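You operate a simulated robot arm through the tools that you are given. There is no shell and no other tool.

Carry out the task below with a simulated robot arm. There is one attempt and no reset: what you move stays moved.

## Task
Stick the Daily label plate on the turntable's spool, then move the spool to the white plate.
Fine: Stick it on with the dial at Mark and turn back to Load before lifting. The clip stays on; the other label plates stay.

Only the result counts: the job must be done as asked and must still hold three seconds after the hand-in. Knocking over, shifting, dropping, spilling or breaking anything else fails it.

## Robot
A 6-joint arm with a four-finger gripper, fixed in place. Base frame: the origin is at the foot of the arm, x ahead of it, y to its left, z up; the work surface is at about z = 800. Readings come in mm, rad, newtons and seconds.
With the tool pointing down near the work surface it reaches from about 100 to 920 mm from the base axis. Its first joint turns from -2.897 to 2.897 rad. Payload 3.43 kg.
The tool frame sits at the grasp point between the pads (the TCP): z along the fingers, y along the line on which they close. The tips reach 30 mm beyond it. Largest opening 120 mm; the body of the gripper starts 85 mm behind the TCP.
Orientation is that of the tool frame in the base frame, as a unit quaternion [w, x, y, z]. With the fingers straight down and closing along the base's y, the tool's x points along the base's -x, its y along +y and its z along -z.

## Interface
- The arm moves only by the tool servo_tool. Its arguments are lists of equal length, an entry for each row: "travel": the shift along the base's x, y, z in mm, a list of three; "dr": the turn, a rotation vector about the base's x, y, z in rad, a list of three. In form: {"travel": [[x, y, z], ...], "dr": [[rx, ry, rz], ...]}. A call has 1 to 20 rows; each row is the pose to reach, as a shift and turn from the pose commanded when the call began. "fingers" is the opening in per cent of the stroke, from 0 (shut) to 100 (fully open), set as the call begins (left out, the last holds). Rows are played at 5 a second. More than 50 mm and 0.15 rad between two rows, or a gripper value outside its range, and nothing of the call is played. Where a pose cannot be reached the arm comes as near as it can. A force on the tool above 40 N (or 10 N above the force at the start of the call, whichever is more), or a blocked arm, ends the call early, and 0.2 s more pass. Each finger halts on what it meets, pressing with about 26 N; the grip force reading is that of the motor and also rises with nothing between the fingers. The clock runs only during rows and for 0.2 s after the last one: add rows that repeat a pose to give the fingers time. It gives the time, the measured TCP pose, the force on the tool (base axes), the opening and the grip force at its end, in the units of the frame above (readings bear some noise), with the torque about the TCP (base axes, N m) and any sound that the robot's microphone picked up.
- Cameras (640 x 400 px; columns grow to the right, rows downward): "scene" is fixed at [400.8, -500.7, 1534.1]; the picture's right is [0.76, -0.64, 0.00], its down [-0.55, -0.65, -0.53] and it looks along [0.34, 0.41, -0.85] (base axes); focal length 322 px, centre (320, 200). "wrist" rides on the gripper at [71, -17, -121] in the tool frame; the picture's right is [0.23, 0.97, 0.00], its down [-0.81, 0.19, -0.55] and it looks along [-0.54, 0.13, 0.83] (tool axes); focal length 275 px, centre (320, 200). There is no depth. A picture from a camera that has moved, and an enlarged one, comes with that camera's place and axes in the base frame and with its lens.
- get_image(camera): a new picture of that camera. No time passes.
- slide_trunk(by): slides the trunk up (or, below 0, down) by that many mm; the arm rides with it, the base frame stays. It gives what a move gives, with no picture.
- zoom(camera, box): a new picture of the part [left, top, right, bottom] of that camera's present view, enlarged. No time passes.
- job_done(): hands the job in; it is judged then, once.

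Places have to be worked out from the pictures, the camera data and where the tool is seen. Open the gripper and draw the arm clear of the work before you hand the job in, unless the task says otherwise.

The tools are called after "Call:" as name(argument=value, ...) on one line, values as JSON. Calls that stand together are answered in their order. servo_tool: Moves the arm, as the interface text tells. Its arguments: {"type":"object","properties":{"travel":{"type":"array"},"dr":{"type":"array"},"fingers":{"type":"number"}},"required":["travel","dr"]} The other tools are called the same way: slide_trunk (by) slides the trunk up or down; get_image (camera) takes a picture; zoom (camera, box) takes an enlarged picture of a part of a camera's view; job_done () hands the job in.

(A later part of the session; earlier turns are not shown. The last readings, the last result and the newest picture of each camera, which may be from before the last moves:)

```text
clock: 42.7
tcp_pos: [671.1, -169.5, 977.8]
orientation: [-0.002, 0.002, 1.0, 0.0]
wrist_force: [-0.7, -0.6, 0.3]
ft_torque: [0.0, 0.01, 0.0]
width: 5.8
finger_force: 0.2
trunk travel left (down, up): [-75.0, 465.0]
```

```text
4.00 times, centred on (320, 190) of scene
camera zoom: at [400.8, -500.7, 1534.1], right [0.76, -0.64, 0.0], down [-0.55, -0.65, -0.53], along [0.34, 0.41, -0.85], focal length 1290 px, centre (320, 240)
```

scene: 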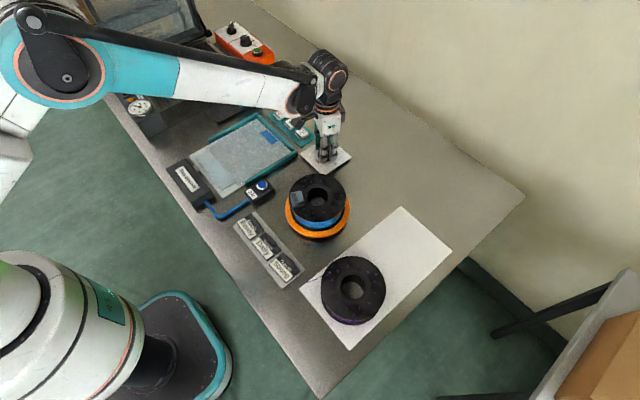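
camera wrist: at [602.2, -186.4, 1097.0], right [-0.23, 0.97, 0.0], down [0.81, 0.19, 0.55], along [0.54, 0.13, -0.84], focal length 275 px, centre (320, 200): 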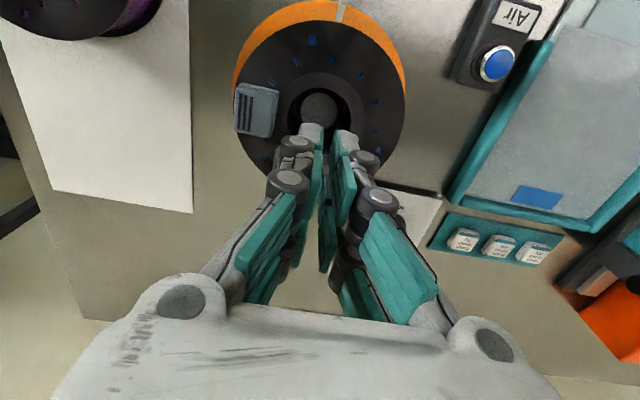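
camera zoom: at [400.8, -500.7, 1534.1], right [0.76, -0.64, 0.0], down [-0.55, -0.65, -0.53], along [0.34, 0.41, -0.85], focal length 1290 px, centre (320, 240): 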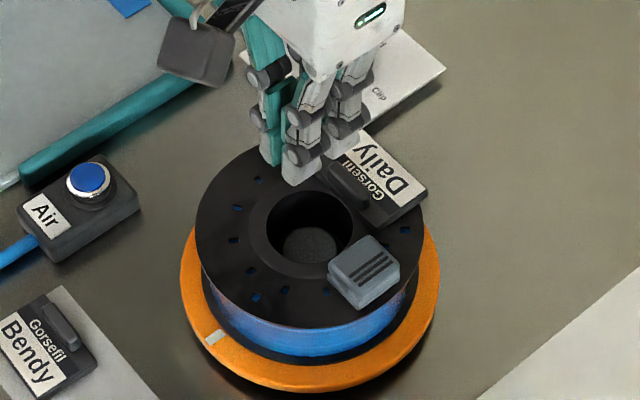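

The bore centre is 1 mm off the TCP (-x, -y), spindle top at z ≈ 840, so the tips may go down to ~847. I descend to just above the flange first.

Call:
servo_tool(travel=[[-1, -1, -25], [-1, -1, -50], [-1, -1, -72], [-1, -1, -72]], dr=[[0, 0, 0], [0, 0, 0], [0, 0, 0], [0, 0, 0]], fingers=4)

Call:
zoom(camera="wrist", box=[220, 60, 420, 240])

Call:
zoom(camera="scene", box=[285, 165, 355, 235])

```text
clock: 43.7
tcp_pos: [671.7, -172.3, 905.2]
orientation: [-0.003, 0.0, 1.0, 0.001]
wrist_force: [0.4, 0.7, 0.3]
ft_torque: [-0.02, -0.01, 0.05]
width: 4.8
finger_force: 0.1
trunk travel left (down, up): [-75.0, 465.0]
```

```text
2.22 times, centred on (320, 150) of wrist
camera zoom: at [601.9, -189.5, 1024.8], right [-0.23, 0.97, 0.0], down [0.81, 0.19, 0.55], along [0.53, 0.13, -0.84], focal length 612 px, centre (320, 311)
```

zoom: 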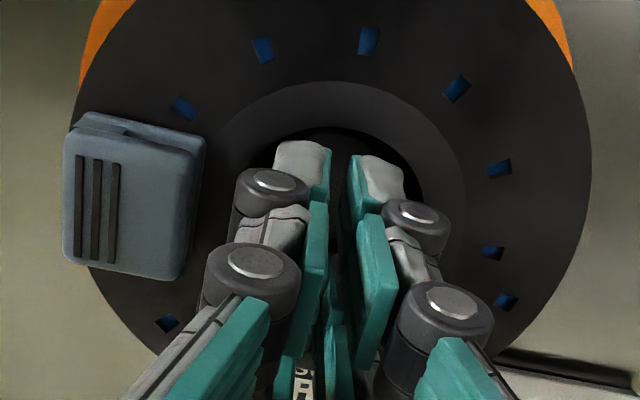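

```text
5.71 times, centred on (320, 200) of scene
camera zoom: at [400.8, -500.7, 1534.1], right [0.76, -0.64, 0.0], down [-0.55, -0.65, -0.53], along [0.34, 0.41, -0.85], focal length 1843 px, centre (320, 200)
```

zoom: 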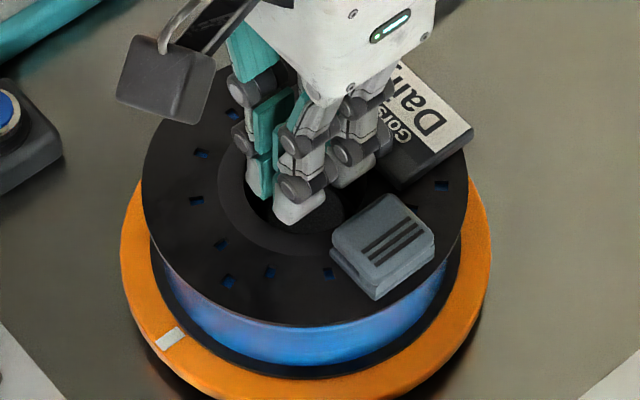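

The bore now seems 3–4 mm to the +y side of the TCP in the picture; I take another reading to average out noise before inserting.

Call:
servo_tool(travel=[[0, 0, 0]], dr=[[0, 0, 0]])

Call:
get_image(camera="wrist")

Call:
zoom(camera="wrist", box=[270, 90, 370, 190])

Call:
zoom(camera="scene", box=[300, 175, 345, 220])

```text
clock: 44.1
tcp_pos: [671.1, -172.1, 906.8]
orientation: [-0.001, 0.001, 1.0, 0.001]
wrist_force: [-0.3, 0.7, -1.0]
ft_torque: [0.02, -0.03, 0.02]
width: 5.1
finger_force: 0.0
trunk travel left (down, up): [-75.0, 465.0]
```

```text
taken
camera wrist: at [601.8, -189.4, 1025.1], right [-0.23, 0.97, 0.0], down [0.81, 0.19, 0.55], along [0.53, 0.13, -0.84], focal length 275 px, centre (320, 200)
```

wrist: 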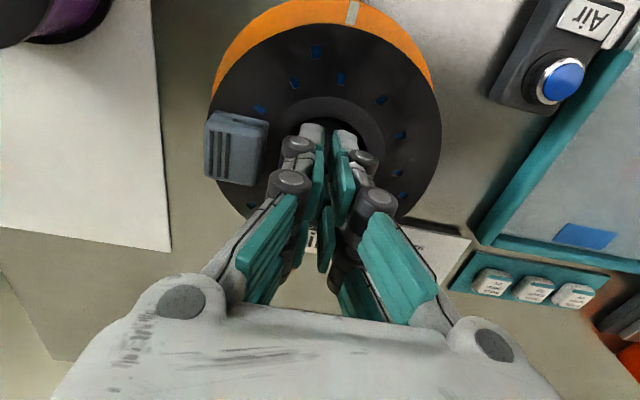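

```text
4.00 times, centred on (320, 140) of wrist
camera zoom: at [601.8, -189.4, 1025.1], right [-0.23, 0.97, 0.0], down [0.81, 0.19, 0.55], along [0.53, 0.13, -0.84], focal length 1101 px, centre (320, 440)
```

zoom: 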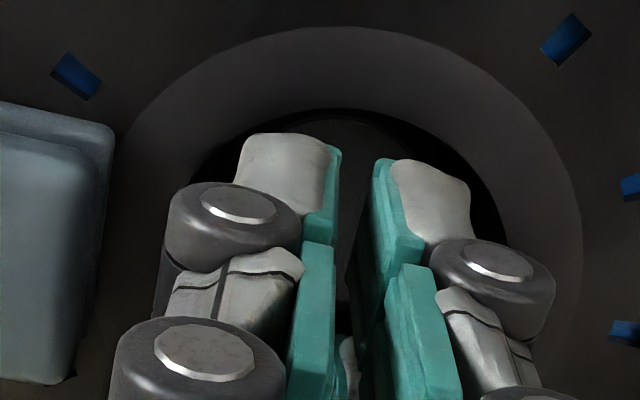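

```text
8.89 times, centred on (322, 198) of scene
camera zoom: at [400.8, -500.7, 1534.1], right [0.76, -0.64, 0.0], down [-0.55, -0.65, -0.53], along [0.34, 0.41, -0.85], focal length 2867 px, centre (298, 222)
```

zoom: 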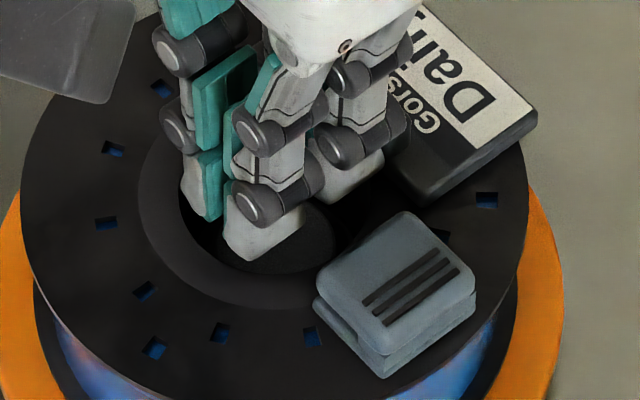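

In the 4× picture the bore/ring centre is at x ≈ 350 px instead of 320, i.e. 4.5 mm toward +y. I correct by [-0.8, +4.2] and check again.

Call:
servo_tool(travel=[[-0.8, 4.2, 0], [-0.8, 4.2, 0], [-0.8, 4.2, 0]], dr=[[0, 0, 0], [0, 0, 0], [0, 0, 0]])

Call:
zoom(camera="wrist", box=[270, 90, 370, 190])

Call:
zoom(camera="scene", box=[300, 175, 345, 220])

```text
clock: 44.9
tcp_pos: [671.0, -169.0, 903.9]
orientation: [-0.002, 0.001, 1.0, 0.001]
wrist_force: [-0.2, -0.5, -0.4]
ft_torque: [0.02, 0.01, 0.03]
width: 4.6
finger_force: 0.1
trunk travel left (down, up): [-75.0, 465.0]
```

```text
4.00 times, centred on (320, 140) of wrist
camera zoom: at [601.2, -184.7, 1025.0], right [-0.23, 0.97, 0.0], down [0.81, 0.19, 0.55], along [0.53, 0.13, -0.84], focal length 1101 px, centre (320, 440)
```

zoom: 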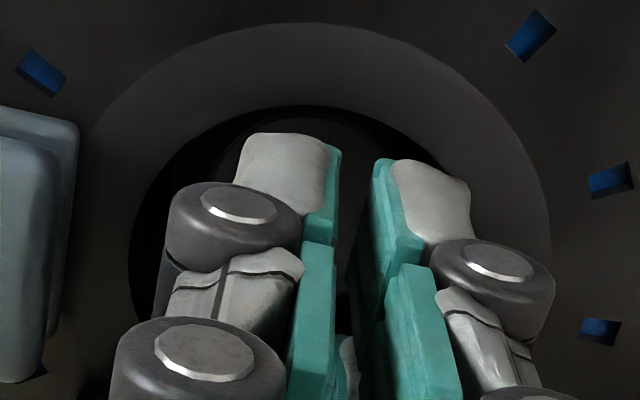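

```text
8.89 times, centred on (322, 198) of scene
camera zoom: at [400.8, -500.7, 1534.1], right [0.76, -0.64, 0.0], down [-0.55, -0.65, -0.53], along [0.34, 0.41, -0.85], focal length 2867 px, centre (298, 222)
```

zoom: 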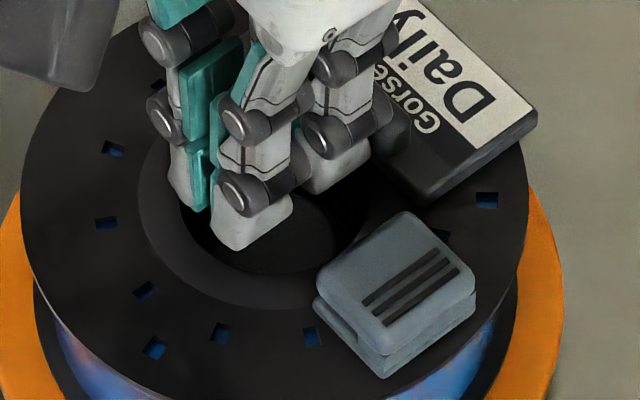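

I measure the bore edges more exactly with larger zooms on both sides.

Call:
zoom(camera="wrist", box=[255, 90, 325, 160])

Call:
zoom(camera="wrist", box=[325, 90, 395, 160])

Call:
zoom(camera="wrist", box=[190, 0, 450, 260])

```text
5.71 times, centred on (290, 125) of wrist
camera zoom: at [601.2, -184.7, 1025.0], right [-0.23, 0.97, 0.0], down [0.81, 0.19, 0.55], along [0.53, 0.13, -0.84], focal length 1573 px, centre (491, 629)
```

zoom: 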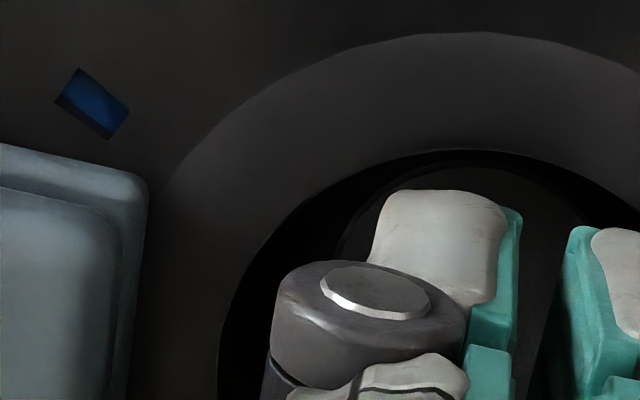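

```text
5.71 times, centred on (360, 125) of wrist
camera zoom: at [601.2, -184.7, 1025.0], right [-0.23, 0.97, 0.0], down [0.81, 0.19, 0.55], along [0.53, 0.13, -0.84], focal length 1573 px, centre (91, 629)
```

zoom: 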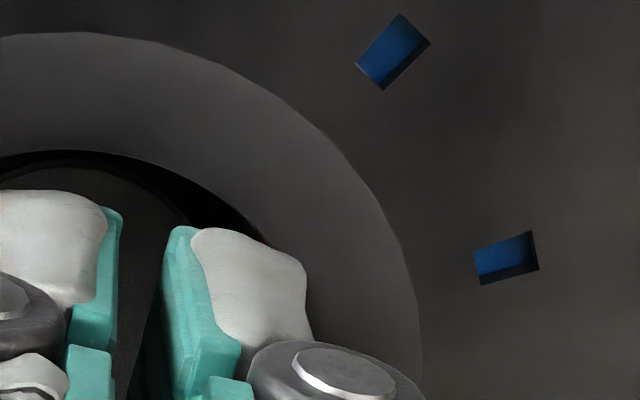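

```text
1.54 times, centred on (320, 130) of wrist
camera zoom: at [601.2, -184.7, 1025.0], right [-0.23, 0.97, 0.0], down [0.81, 0.19, 0.55], along [0.53, 0.13, -0.84], focal length 424 px, centre (320, 308)
```

zoom: 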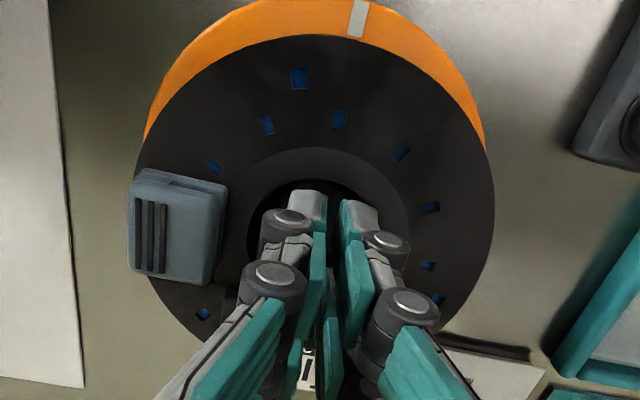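

Both edges give the same answer: the bore centre is 2.8 mm to the -y side now. I shift back [-0.35, -2.8], shut the fingers fully and verify once more.

Call:
servo_tool(travel=[[-0.35, -2.8, 0], [-0.35, -2.8, 0], [-0.35, -2.8, 0]], dr=[[0, 0, 0], [0, 0, 0], [0, 0, 0]], fingers=0)

Call:
zoom(camera="wrist", box=[255, 90, 325, 160])

Call:
zoom(camera="wrist", box=[325, 90, 395, 160])

Call:
zoom(camera="scene", box=[300, 175, 345, 220])

```text
clock: 45.7
tcp_pos: [670.9, -169.5, 906.0]
orientation: [-0.003, 0.0, 1.0, 0.001]
wrist_force: [0.8, -0.6, 0.3]
ft_torque: [-0.01, -0.01, -0.03]
width: 0.0
finger_force: 25.6
trunk travel left (down, up): [-75.0, 465.0]
```

```text
5.71 times, centred on (290, 125) of wrist
camera zoom: at [601.1, -187.2, 1025.0], right [-0.23, 0.97, 0.0], down [0.81, 0.19, 0.55], along [0.53, 0.13, -0.84], focal length 1573 px, centre (491, 629)
```

zoom: 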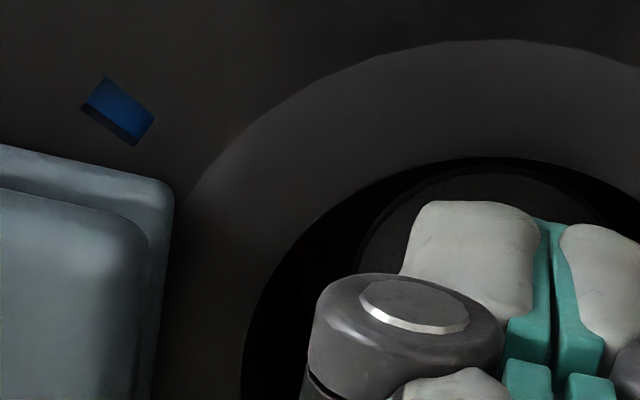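

```text
5.71 times, centred on (360, 125) of wrist
camera zoom: at [601.1, -187.2, 1025.0], right [-0.23, 0.97, 0.0], down [0.81, 0.19, 0.55], along [0.53, 0.13, -0.84], focal length 1573 px, centre (91, 629)
```

zoom: 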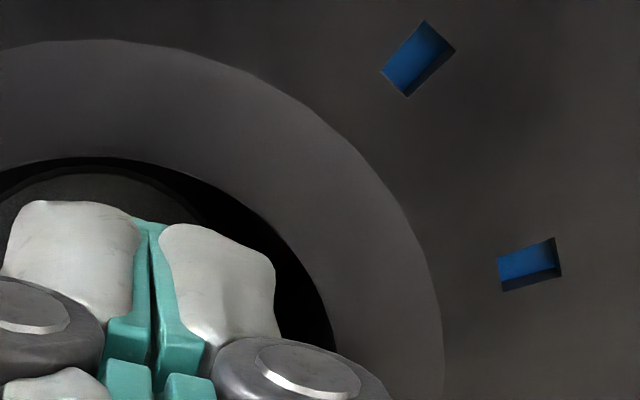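

```text
8.89 times, centred on (322, 198) of scene
camera zoom: at [400.8, -500.7, 1534.1], right [0.76, -0.64, 0.0], down [-0.55, -0.65, -0.53], along [0.34, 0.41, -0.85], focal length 2867 px, centre (298, 222)
```

zoom: 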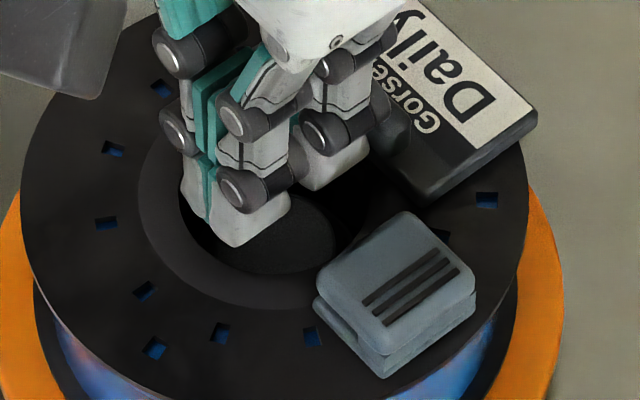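

The bore is now centred on the TCP within ~0.5 mm. I insert the closed fingers ~16 mm deep (TCP ≈ 884).

Call:
servo_tool(travel=[[0, 0, -6], [0, 0, -11], [0, 0, -16], [0, 0, -21.5], [0, 0, -21.5]], dr=[[0, 0, 0], [0, 0, 0], [0, 0, 0], [0, 0, 0], [0, 0, 0]])

Call:
get_image(camera="wrist")

Call:
zoom(camera="scene", box=[300, 175, 345, 220])

```text
clock: 46.5
tcp_pos: [670.4, -170.1, 894.1]
orientation: [-0.001, 0.001, 1.0, 0.001]
wrist_force: [-0.1, -1.2, 13.2]
ft_torque: [0.02, 0.02, 0.01]
width: 6.0
finger_force: 26.3
trunk travel left (down, up): [-75.0, 465.0]
stopped in row 3: the force on the tool passed its limit at 46 N (the readings are from after the stop); the commanded pose is now the measured one
```

```text
taken
camera wrist: at [600.0, -186.5, 1013.3], right [-0.23, 0.97, 0.0], down [0.81, 0.19, 0.55], along [0.54, 0.13, -0.83], focal length 275 px, centre (320, 200)
```

wrist: 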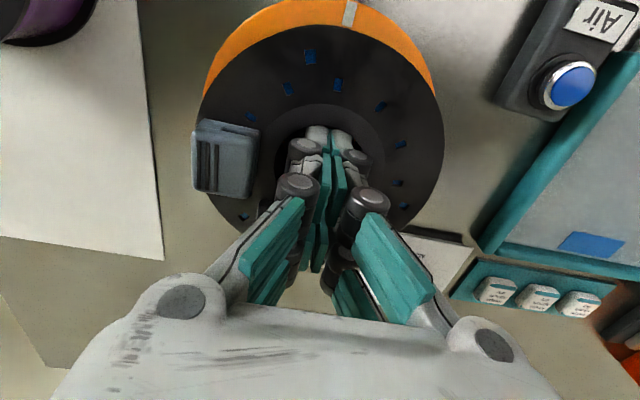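

```text
8.89 times, centred on (322, 198) of scene
camera zoom: at [400.8, -500.7, 1534.1], right [0.76, -0.64, 0.0], down [-0.55, -0.65, -0.53], along [0.34, 0.41, -0.85], focal length 2867 px, centre (298, 222)
```

zoom: 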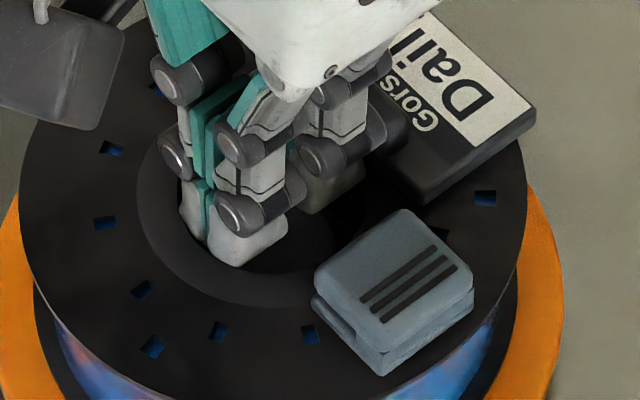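

The fingers met something only ~6 mm inside the bore (46 N, and they were wedged 6 mm apart), so the spindle probably has a raised/tapered top. I withdraw straight up, then look straight down into the bore.

Call:
servo_tool(travel=[[0, 0, 15], [0, 0, 48], [24, 6, 48], [48, 12, 48], [71, 17, 48], [71, 17, 48]], dr=[[0, 0, 0], [0, 0, 0], [0, 0, 0], [0, 0, 0], [0, 0, 0], [0, 0, 0]])

Call:
get_image(camera="wrist")

Call:
zoom(camera="wrist", box=[260, 0, 380, 100])

Call:
zoom(camera="scene", box=[280, 160, 360, 240])

```text
clock: 47.9
tcp_pos: [740.7, -151.3, 940.7]
orientation: [-0.002, 0.001, 1.0, 0.001]
wrist_force: [0.7, 0.3, -4.5]
ft_torque: [0.01, 0.04, 0.04]
width: 5.9
finger_force: 26.5
trunk travel left (down, up): [-75.0, 465.0]
```

```text
taken
camera wrist: at [670.7, -168.8, 1060.0], right [-0.23, 0.97, 0.0], down [0.81, 0.19, 0.55], along [0.54, 0.13, -0.83], focal length 275 px, centre (320, 200)
```

wrist: 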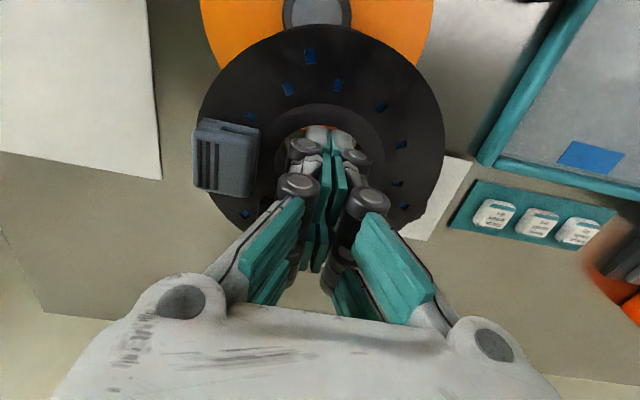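

```text
4.00 times, centred on (320, 50) of wrist
camera zoom: at [670.7, -168.8, 1060.0], right [-0.23, 0.97, 0.0], down [0.81, 0.19, 0.55], along [0.54, 0.13, -0.83], focal length 1101 px, centre (320, 800)
```

zoom: 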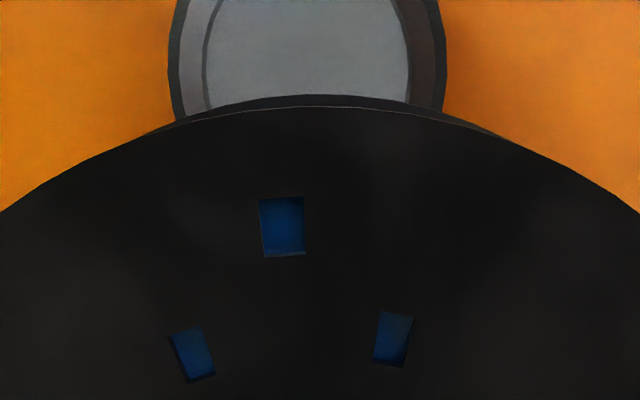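

```text
5.00 times, centred on (320, 200) of scene
camera zoom: at [400.8, -500.7, 1534.1], right [0.76, -0.64, 0.0], down [-0.55, -0.65, -0.53], along [0.34, 0.41, -0.85], focal length 1612 px, centre (320, 200)
```

zoom: 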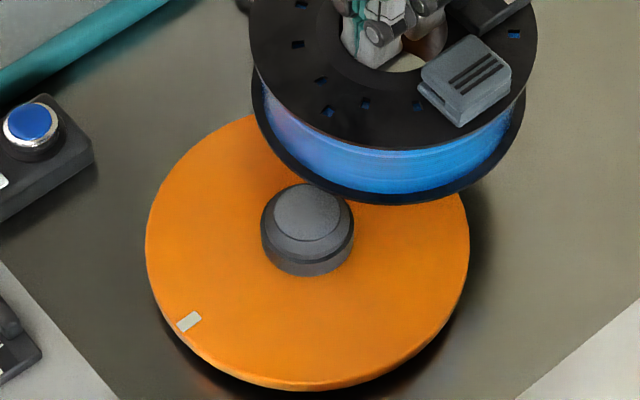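

Surprise: the spool came up with the gripper – the fingers are wedged/holding it in the bore (width 5.9 mm, weight ~4.5 N), the dial is already at Load so lifting is allowed. Before moving, I inspect how it hangs.

Call:
zoom(camera="scene", box=[300, 120, 370, 210])

Call:
zoom(camera="wrist", box=[190, 20, 450, 240])

Call:
zoom(camera="wrist", box=[270, 95, 370, 195])

Call:
get_image(camera="scene")

```text
4.44 times, centred on (335, 165) of scene
camera zoom: at [400.8, -500.7, 1534.1], right [0.76, -0.64, 0.0], down [-0.55, -0.65, -0.53], along [0.34, 0.41, -0.85], focal length 1433 px, centre (253, 356)
```

zoom: 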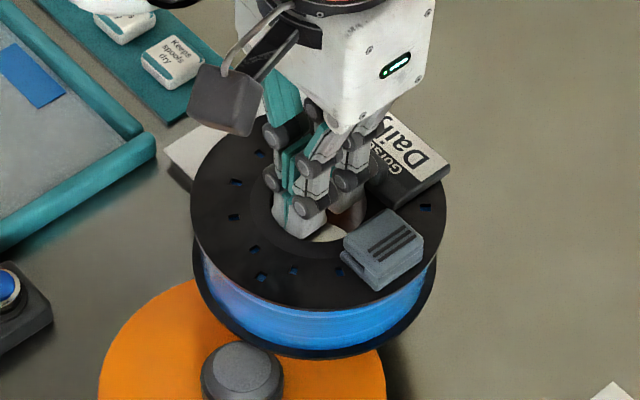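

```text
1.82 times, centred on (320, 130) of wrist
camera zoom: at [670.7, -168.8, 1060.0], right [-0.23, 0.97, 0.0], down [0.81, 0.19, 0.55], along [0.54, 0.13, -0.83], focal length 500 px, centre (320, 327)
```

zoom: 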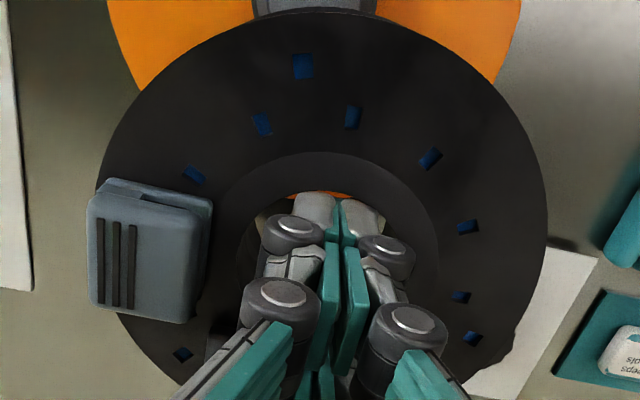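

```text
4.00 times, centred on (320, 145) of wrist
camera zoom: at [670.7, -168.8, 1060.0], right [-0.23, 0.97, 0.0], down [0.81, 0.19, 0.55], along [0.54, 0.13, -0.83], focal length 1101 px, centre (320, 420)
```

zoom: 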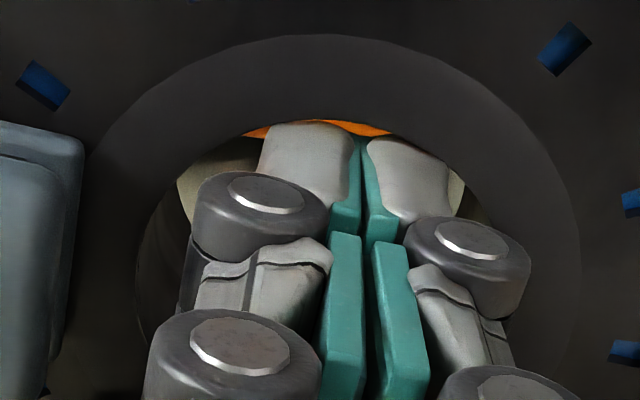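

```text
taken
```

scene: 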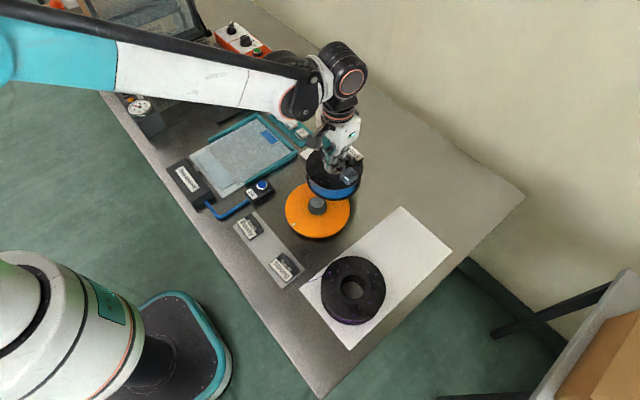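

The spool hangs level, carried in the bore (flange ~21 mm below the TCP, spool bottom ≈ 869, above everything on the way); the label and clip are in place. I carry it slowly and level toward the free part of the white plate around [758, -381].

Call:
servo_tool(travel=[[2, -6, 0], [4, -16, 0], [6, -28, 0], [8, -40, 0], [9, -52, 0], [10, -64, 0], [11, -76, 0], [12, -88, 0], [13, -100, 0], [14, -112, 0], [15, -124, 0], [16, -136, 0], [17, -148, 0], [17, -160, 0], [17, -172, 0], [17, -184, 0], [17, -196, 0], [17, -207, 0], [17, -212, 0], [17, -212, 0]], dr=[[0, 0, 0], [0, 0, 0], [0, 0, 0], [0, 0, 0], [0, 0, 0], [0, 0, 0], [0, 0, 0], [0, 0, 0], [0, 0, 0], [0, 0, 0], [0, 0, 0], [0, 0, 0], [0, 0, 0], [0, 0, 0], [0, 0, 0], [0, 0, 0], [0, 0, 0], [0, 0, 0], [0, 0, 0], [0, 0, 0]])

Call:
get_image(camera="scene")

Call:
get_image(camera="wrist")

```text
clock: 52.0
tcp_pos: [758.5, -363.9, 941.3]
orientation: [-0.002, 0.001, 1.0, 0.001]
wrist_force: [0.6, -0.4, 0.4]
ft_torque: [-0.02, -0.03, -0.01]
width: 0.1
finger_force: 26.3
trunk travel left (down, up): [-75.0, 465.0]
```

```text
taken
```

scene: 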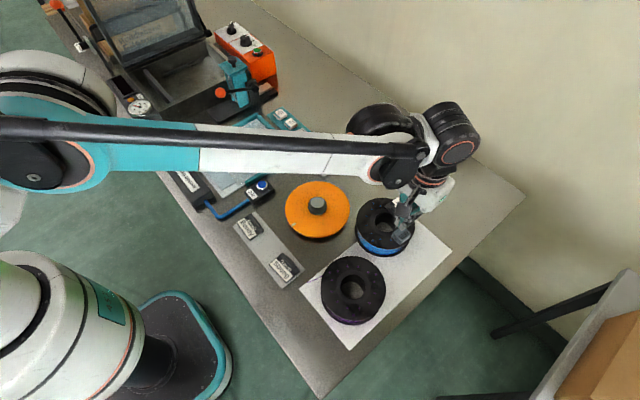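

```text
taken
camera wrist: at [688.7, -381.3, 1060.6], right [-0.23, 0.97, 0.0], down [0.81, 0.19, 0.55], along [0.54, 0.13, -0.83], focal length 275 px, centre (320, 200)
```

wrist: 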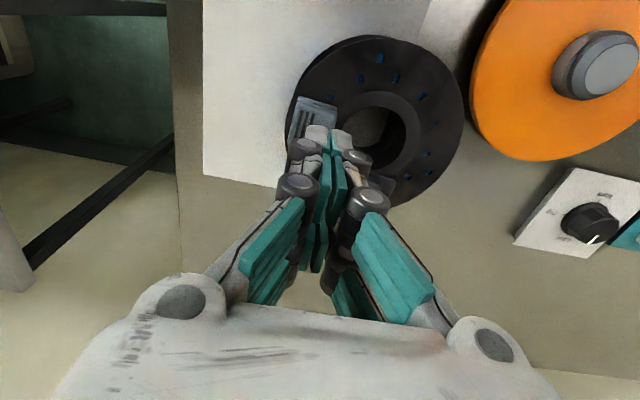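

The grip slipped during the carry: the spool now stands near the white plate's edge (width reads 0). I inspect where it is and whether label and clip are still on.

Call:
zoom(camera="scene", box=[330, 180, 440, 290])

Call:
zoom(camera="wrist", box=[260, 20, 480, 220])

Call:
zoom(camera="scene", box=[220, 160, 360, 300])

```text
3.64 times, centred on (385, 235) of scene
camera zoom: at [400.8, -500.7, 1534.1], right [0.76, -0.64, 0.0], down [-0.55, -0.65, -0.53], along [0.34, 0.41, -0.85], focal length 1173 px, centre (84, 73)
```

zoom: 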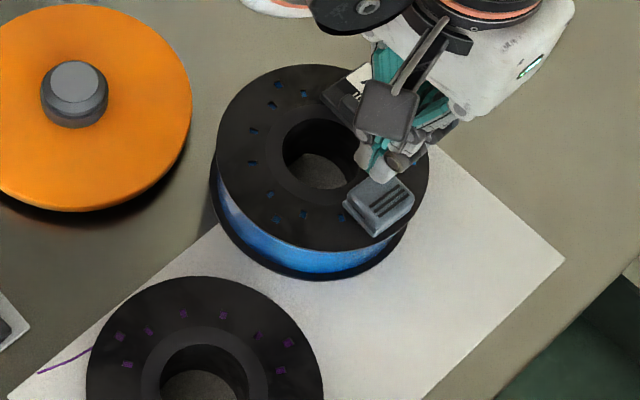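

```text
2.00 times, centred on (370, 120) of wrist
camera zoom: at [688.7, -381.3, 1060.6], right [-0.23, 0.97, 0.0], down [0.81, 0.19, 0.55], along [0.54, 0.13, -0.83], focal length 551 px, centre (220, 360)
```

zoom: 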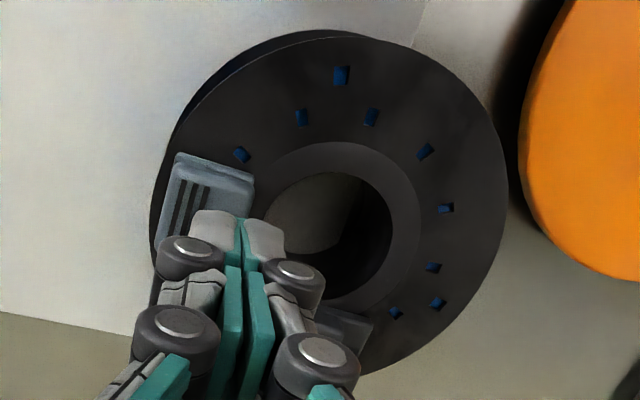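

```text
2.86 times, centred on (290, 230) of scene
camera zoom: at [400.8, -500.7, 1534.1], right [0.76, -0.64, 0.0], down [-0.55, -0.65, -0.53], along [0.34, 0.41, -0.85], focal length 921 px, centre (406, 114)
```

zoom: 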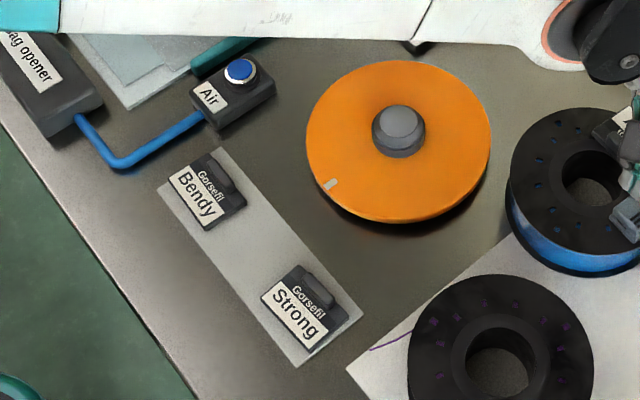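

The spool stands upright at about [757, -319], half over the plate's edge, with label and clip still on it. I'll re-grasp it properly: pinch its ring wall from the +y side (one finger in the bore, one outside the rim). First a clear view for exact position.

Call:
servo_tool(travel=[[0, 0, 30], [-40, 12, 30], [-83, 25, 30], [-83, 25, 30]], dr=[[0, 0, 0], [0, 0, 0], [0, 0, 0], [0, 0, 0]])

Call:
get_image(camera="wrist")

Call:
zoom(camera="wrist", box=[220, 90, 440, 290])

Call:
zoom(camera="scene", box=[340, 180, 460, 300])

```text
clock: 53.0
tcp_pos: [675.8, -338.6, 969.8]
orientation: [-0.001, 0.001, 1.0, 0.001]
wrist_force: [-0.1, -0.4, 0.6]
ft_torque: [0.01, -0.05, 0.0]
width: 0.0
finger_force: 25.4
trunk travel left (down, up): [-75.0, 465.0]
```

```text
taken
camera wrist: at [605.6, -356.5, 1090.2], right [-0.23, 0.97, 0.0], down [0.81, 0.19, 0.55], along [0.54, 0.13, -0.83], focal length 275 px, centre (320, 200)
```

wrist: 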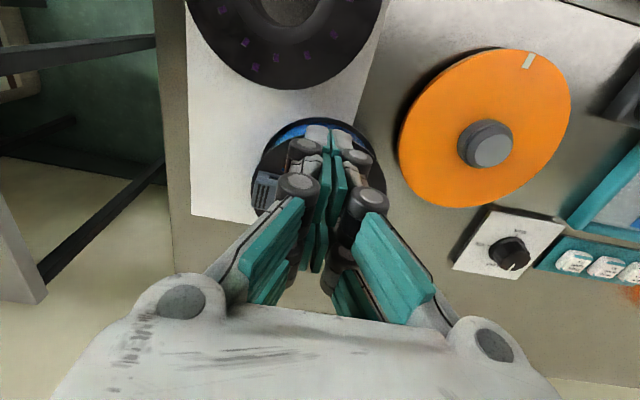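

```text
2.00 times, centred on (330, 190) of wrist
camera zoom: at [605.6, -356.5, 1090.2], right [-0.23, 0.97, 0.0], down [0.81, 0.19, 0.55], along [0.54, 0.13, -0.83], focal length 551 px, centre (300, 220)
```

zoom: 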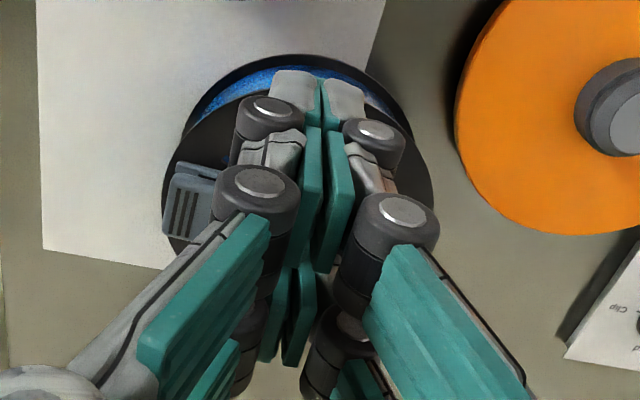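

```text
3.33 times, centred on (400, 240) of scene
camera zoom: at [400.8, -500.7, 1534.1], right [0.76, -0.64, 0.0], down [-0.55, -0.65, -0.53], along [0.34, 0.41, -0.85], focal length 1075 px, centre (53, 67)
```

zoom: 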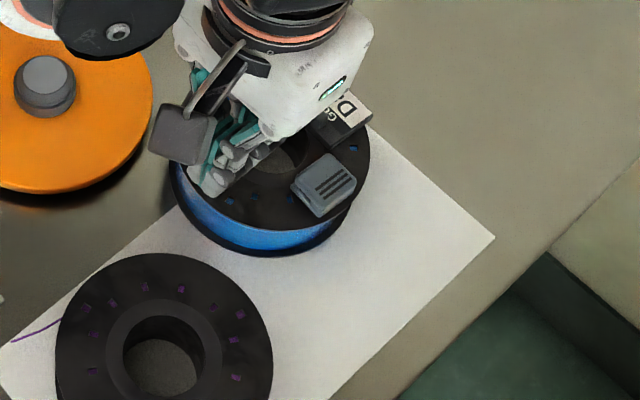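

The closed fingers hide the spool; I open them fully (nothing nearby at this height) to see through.

Call:
servo_tool(travel=[[0, 0, 0], [0, 0, 0], [0, 0, 0], [0, 0, 0]], dr=[[0, 0, 0], [0, 0, 0], [0, 0, 0], [0, 0, 0]], fingers=100)

Call:
zoom(camera="wrist", box=[220, 90, 440, 290])

Call:
zoom(camera="wrist", box=[240, 110, 400, 270])

```text
clock: 54.0
tcp_pos: [675.8, -338.7, 970.2]
orientation: [-0.001, 0.001, 1.0, 0.0]
wrist_force: [0.5, -0.8, 0.0]
ft_torque: [0.04, 0.03, 0.01]
width: 119.9
finger_force: 0.2
trunk travel left (down, up): [-75.0, 465.0]
```

```text
2.00 times, centred on (330, 190) of wrist
camera zoom: at [606.2, -356.7, 1089.9], right [-0.23, 0.97, 0.0], down [0.81, 0.19, 0.55], along [0.54, 0.13, -0.83], focal length 551 px, centre (300, 220)
```

zoom: 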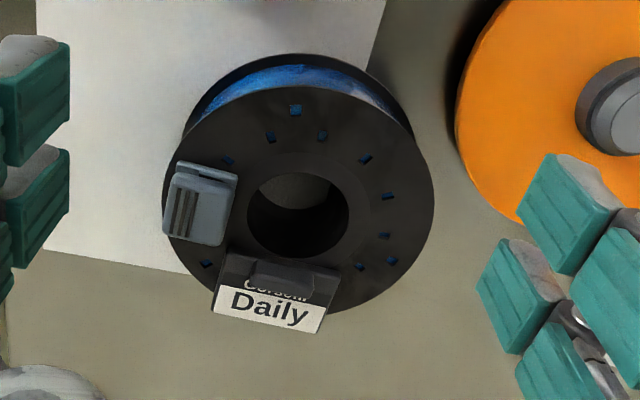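

```text
2.50 times, centred on (320, 190) of wrist
camera zoom: at [606.2, -356.7, 1089.9], right [-0.23, 0.97, 0.0], down [0.81, 0.19, 0.55], along [0.54, 0.13, -0.83], focal length 688 px, centre (320, 225)
```

zoom: 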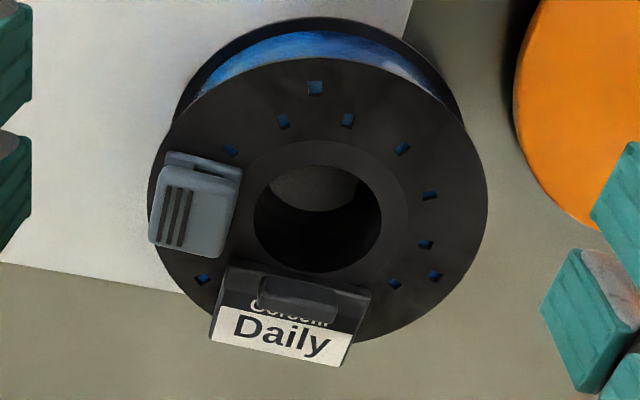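

Clear view: spool centre ≈ [757.3, -320.9], bore r ≈ 26, label on +x, clip on -y, both intact. I'll pinch along direction ~77° (mostly +y, away from turntable): pinch point ≈ [767, -276.5], opening 66 mm. First hover at z ≈ 905.

Call:
servo_tool(travel=[[30, 21, 0], [60, 42, 0], [90.7, 62.7, 0], [90.7, 62.7, -35], [90.7, 62.7, -65], [90.7, 62.7, -65]], dr=[[0, 0, -0.08], [0, 0, -0.16], [0, 0, -0.22], [0, 0, -0.22], [0, 0, -0.22], [0, 0, -0.22]], fingers=55)

Call:
get_image(camera="wrist")

Call:
zoom(camera="wrist", box=[190, 60, 450, 260])

Call:
zoom(camera="scene", box=[340, 170, 440, 270])

```text
clock: 55.5
tcp_pos: [764.9, -276.6, 907.4]
orientation: [-0.002, 0.11, 0.994, 0.002]
wrist_force: [0.2, -0.5, 0.1]
ft_torque: [0.03, 0.01, -0.02]
width: 66.3
finger_force: 0.0
trunk travel left (down, up): [-75.0, 465.0]
```

```text
taken
camera wrist: at [693.9, -278.5, 1026.5], right [-0.01, 1.0, 0.0], down [0.83, 0.01, 0.55], along [0.55, 0.01, -0.83], focal length 275 px, centre (320, 200)
```

wrist: 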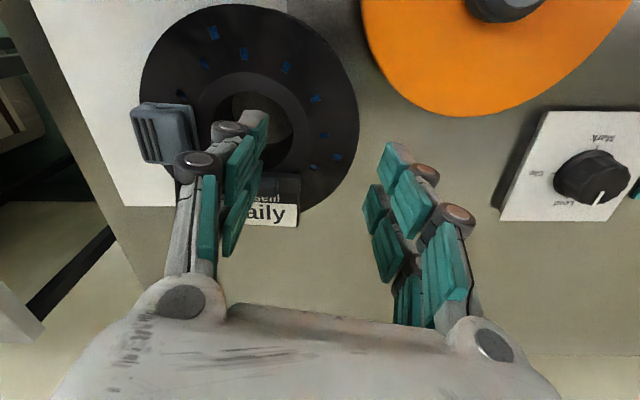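

```text
2.00 times, centred on (320, 160) of wrist
camera zoom: at [693.9, -278.5, 1026.5], right [-0.01, 1.0, 0.0], down [0.83, 0.01, 0.55], along [0.55, 0.01, -0.83], focal length 551 px, centre (320, 280)
```

zoom: 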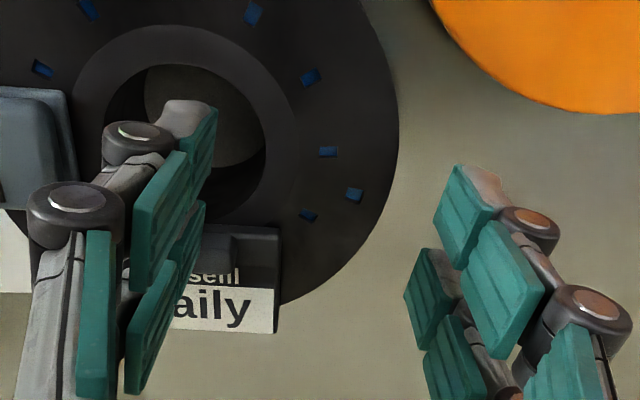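

```text
4.00 times, centred on (390, 220) of scene
camera zoom: at [400.8, -500.7, 1534.1], right [0.76, -0.64, 0.0], down [-0.55, -0.65, -0.53], along [0.34, 0.41, -0.85], focal length 1290 px, centre (40, 120)
```

zoom: 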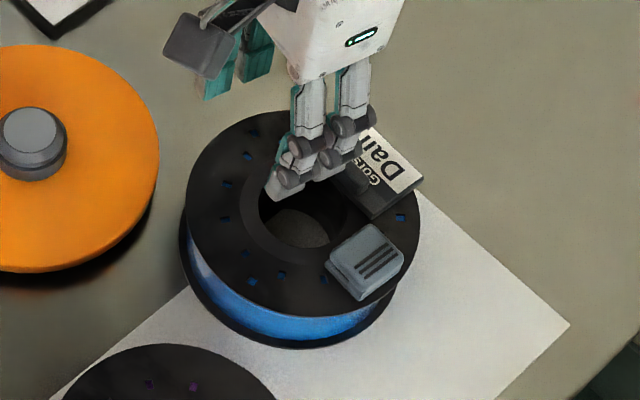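

The spool centre sits at tool (−1.4, −44.9) mm versus the wanted (0, −45.5): good. I descend, with the inner finger entering the bore and the outer finger outside the rim, in small rows.

Call:
servo_tool(travel=[[0, 0, -12], [0, 0, -24], [0, 0, -32], [0, 0, -40], [0, 0, -40]], dr=[[0, 0, 0], [0, 0, 0], [0, 0, 0], [0, 0, 0], [0, 0, 0]])

Call:
zoom(camera="wrist", box=[190, 60, 450, 260])

Call:
zoom(camera="scene", box=[340, 170, 440, 270])

```text
clock: 56.6
tcp_pos: [766.8, -277.4, 866.0]
orientation: [-0.001, 0.111, 0.994, 0.001]
wrist_force: [-1.1, -0.9, 0.3]
ft_torque: [0.01, 0.02, 0.0]
width: 66.3
finger_force: 0.1
trunk travel left (down, up): [-75.0, 465.0]
```

```text
2.00 times, centred on (320, 160) of wrist
camera zoom: at [694.5, -278.6, 986.1], right [-0.01, 1.0, 0.0], down [0.83, 0.01, 0.55], along [0.55, 0.01, -0.83], focal length 551 px, centre (320, 280)
```

zoom: 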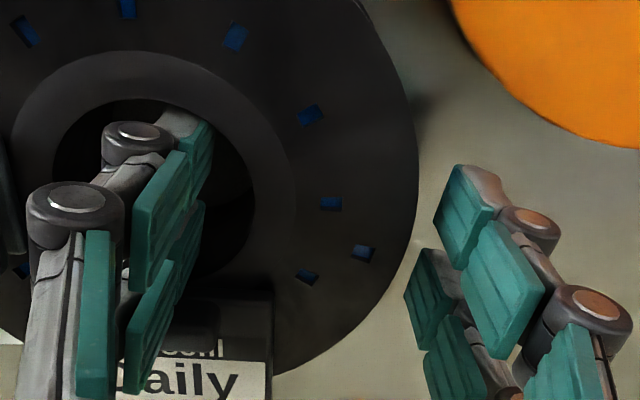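

```text
4.00 times, centred on (390, 220) of scene
camera zoom: at [400.8, -500.7, 1534.1], right [0.76, -0.64, 0.0], down [-0.55, -0.65, -0.53], along [0.34, 0.41, -0.85], focal length 1290 px, centre (40, 120)
```

zoom: 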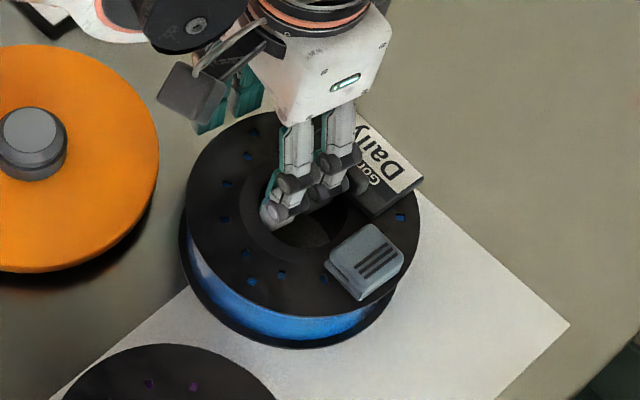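

No contact at TCP z = 866 (tips 16 mm deep in the bore). I continue to TCP ≈ 846.

Call:
servo_tool(travel=[[0, 0, -7], [0, 0, -14], [0, 0, -20], [0, 0, -20]], dr=[[0, 0, 0], [0, 0, 0], [0, 0, 0], [0, 0, 0]])

Call:
get_image(camera="wrist")

Call:
zoom(camera="scene", box=[340, 170, 440, 270])

```text
clock: 57.6
tcp_pos: [765.7, -277.4, 847.3]
orientation: [-0.001, 0.111, 0.994, 0.002]
wrist_force: [0.4, 0.2, 0.6]
ft_torque: [0.0, 0.01, 0.0]
width: 66.2
finger_force: 0.0
trunk travel left (down, up): [-75.0, 465.0]
```

```text
taken
camera wrist: at [694.0, -278.3, 966.2], right [-0.01, 1.0, 0.0], down [0.83, 0.01, 0.55], along [0.55, 0.01, -0.83], focal length 275 px, centre (320, 200)
```

wrist: 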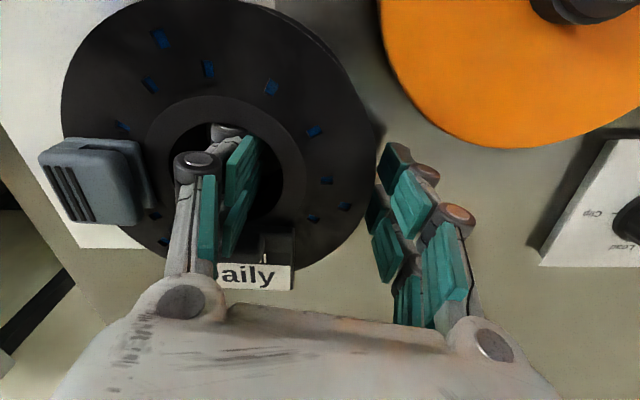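

```text
4.00 times, centred on (390, 220) of scene
camera zoom: at [400.8, -500.7, 1534.1], right [0.76, -0.64, 0.0], down [-0.55, -0.65, -0.53], along [0.34, 0.41, -0.85], focal length 1290 px, centre (40, 120)
```

zoom: 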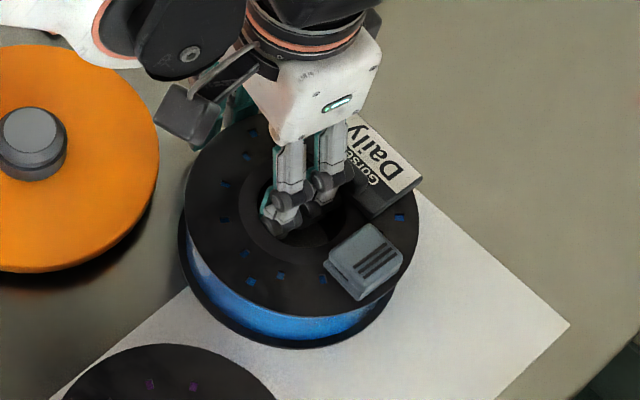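

In place without contact. I first narrow to 55 mm, then close to grip.

Call:
servo_tool(travel=[[0, 0, 0], [0, 0, 0]], dr=[[0, 0, 0], [0, 0, 0]], fingers=46)

Call:
servo_tool(travel=[[0, 0, 0], [0, 0, 0], [0, 0, 0]], dr=[[0, 0, 0], [0, 0, 0], [0, 0, 0]], fingers=30)

Call:
get_image(camera="wrist")

Call:
zoom(camera="scene", box=[340, 170, 440, 270])

```text
clock: 58.2
tcp_pos: [766.2, -276.4, 846.5]
orientation: [-0.001, 0.111, 0.994, 0.001]
wrist_force: [-0.3, -1.6, 0.9]
ft_torque: [-0.03, 0.04, -0.02]
width: 56.3
finger_force: 0.9
trunk travel left (down, up): [-75.0, 465.0]
```

```text
clock: 59.0
tcp_pos: [766.2, -275.8, 846.9]
orientation: [-0.001, 0.11, 0.994, 0.001]
wrist_force: [-1.6, 0.2, 1.6]
ft_torque: [0.0, -0.02, -0.05]
width: 54.2
finger_force: 25.9
trunk travel left (down, up): [-75.0, 465.0]
```

```text
taken
camera wrist: at [693.9, -278.2, 966.4], right [-0.01, 1.0, 0.0], down [0.83, 0.01, 0.55], along [0.55, 0.01, -0.83], focal length 275 px, centre (320, 200)
```

wrist: 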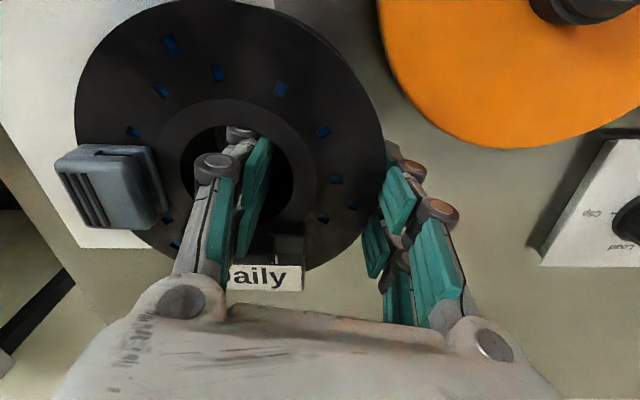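

```text
4.00 times, centred on (390, 220) of scene
camera zoom: at [400.8, -500.7, 1534.1], right [0.76, -0.64, 0.0], down [-0.55, -0.65, -0.53], along [0.34, 0.41, -0.85], focal length 1290 px, centre (40, 120)
```

zoom: 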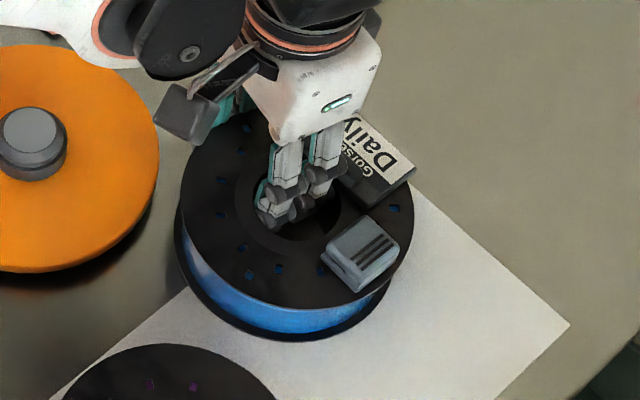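

Gripped firmly at 54 mm, 26 N. I lift a little and check that it holds level.

Call:
servo_tool(travel=[[0, 0, 2], [0, 0, 5], [0, 0, 8], [0, 0, 8], [0, 0, 8]], dr=[[0, 0, 0], [0, 0, 0], [0, 0, 0], [0, 0, 0], [0, 0, 0]], fingers=20)

Call:
get_image(camera="wrist")

Call:
zoom(camera="scene", box=[340, 170, 440, 270])

```text
clock: 60.2
tcp_pos: [766.0, -276.1, 853.3]
orientation: [-0.002, 0.11, 0.994, 0.001]
wrist_force: [-0.1, 0.4, -4.1]
ft_torque: [0.21, -0.01, 0.02]
width: 53.9
finger_force: 26.3
trunk travel left (down, up): [-75.0, 465.0]
```

```text
taken
camera wrist: at [694.1, -277.7, 972.9], right [-0.01, 1.0, 0.0], down [0.83, 0.01, 0.55], along [0.55, 0.01, -0.83], focal length 275 px, centre (320, 200)
```

wrist: 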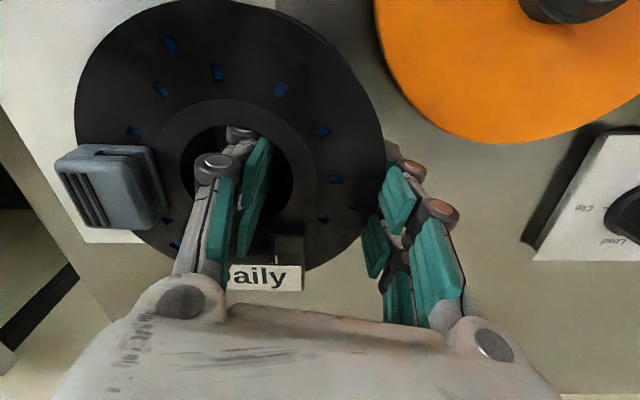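

```text
4.00 times, centred on (390, 220) of scene
camera zoom: at [400.8, -500.7, 1534.1], right [0.76, -0.64, 0.0], down [-0.55, -0.65, -0.53], along [0.34, 0.41, -0.85], focal length 1290 px, centre (40, 120)
```

zoom: 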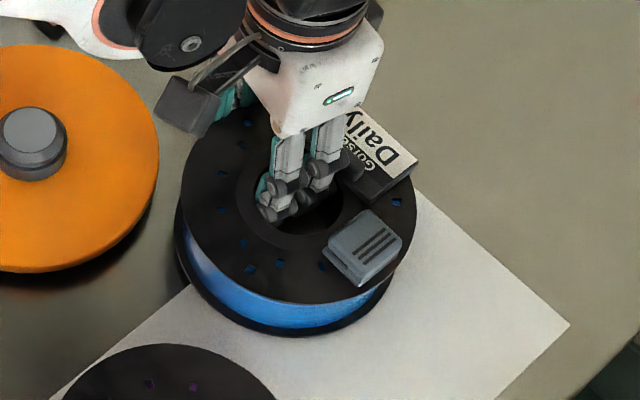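

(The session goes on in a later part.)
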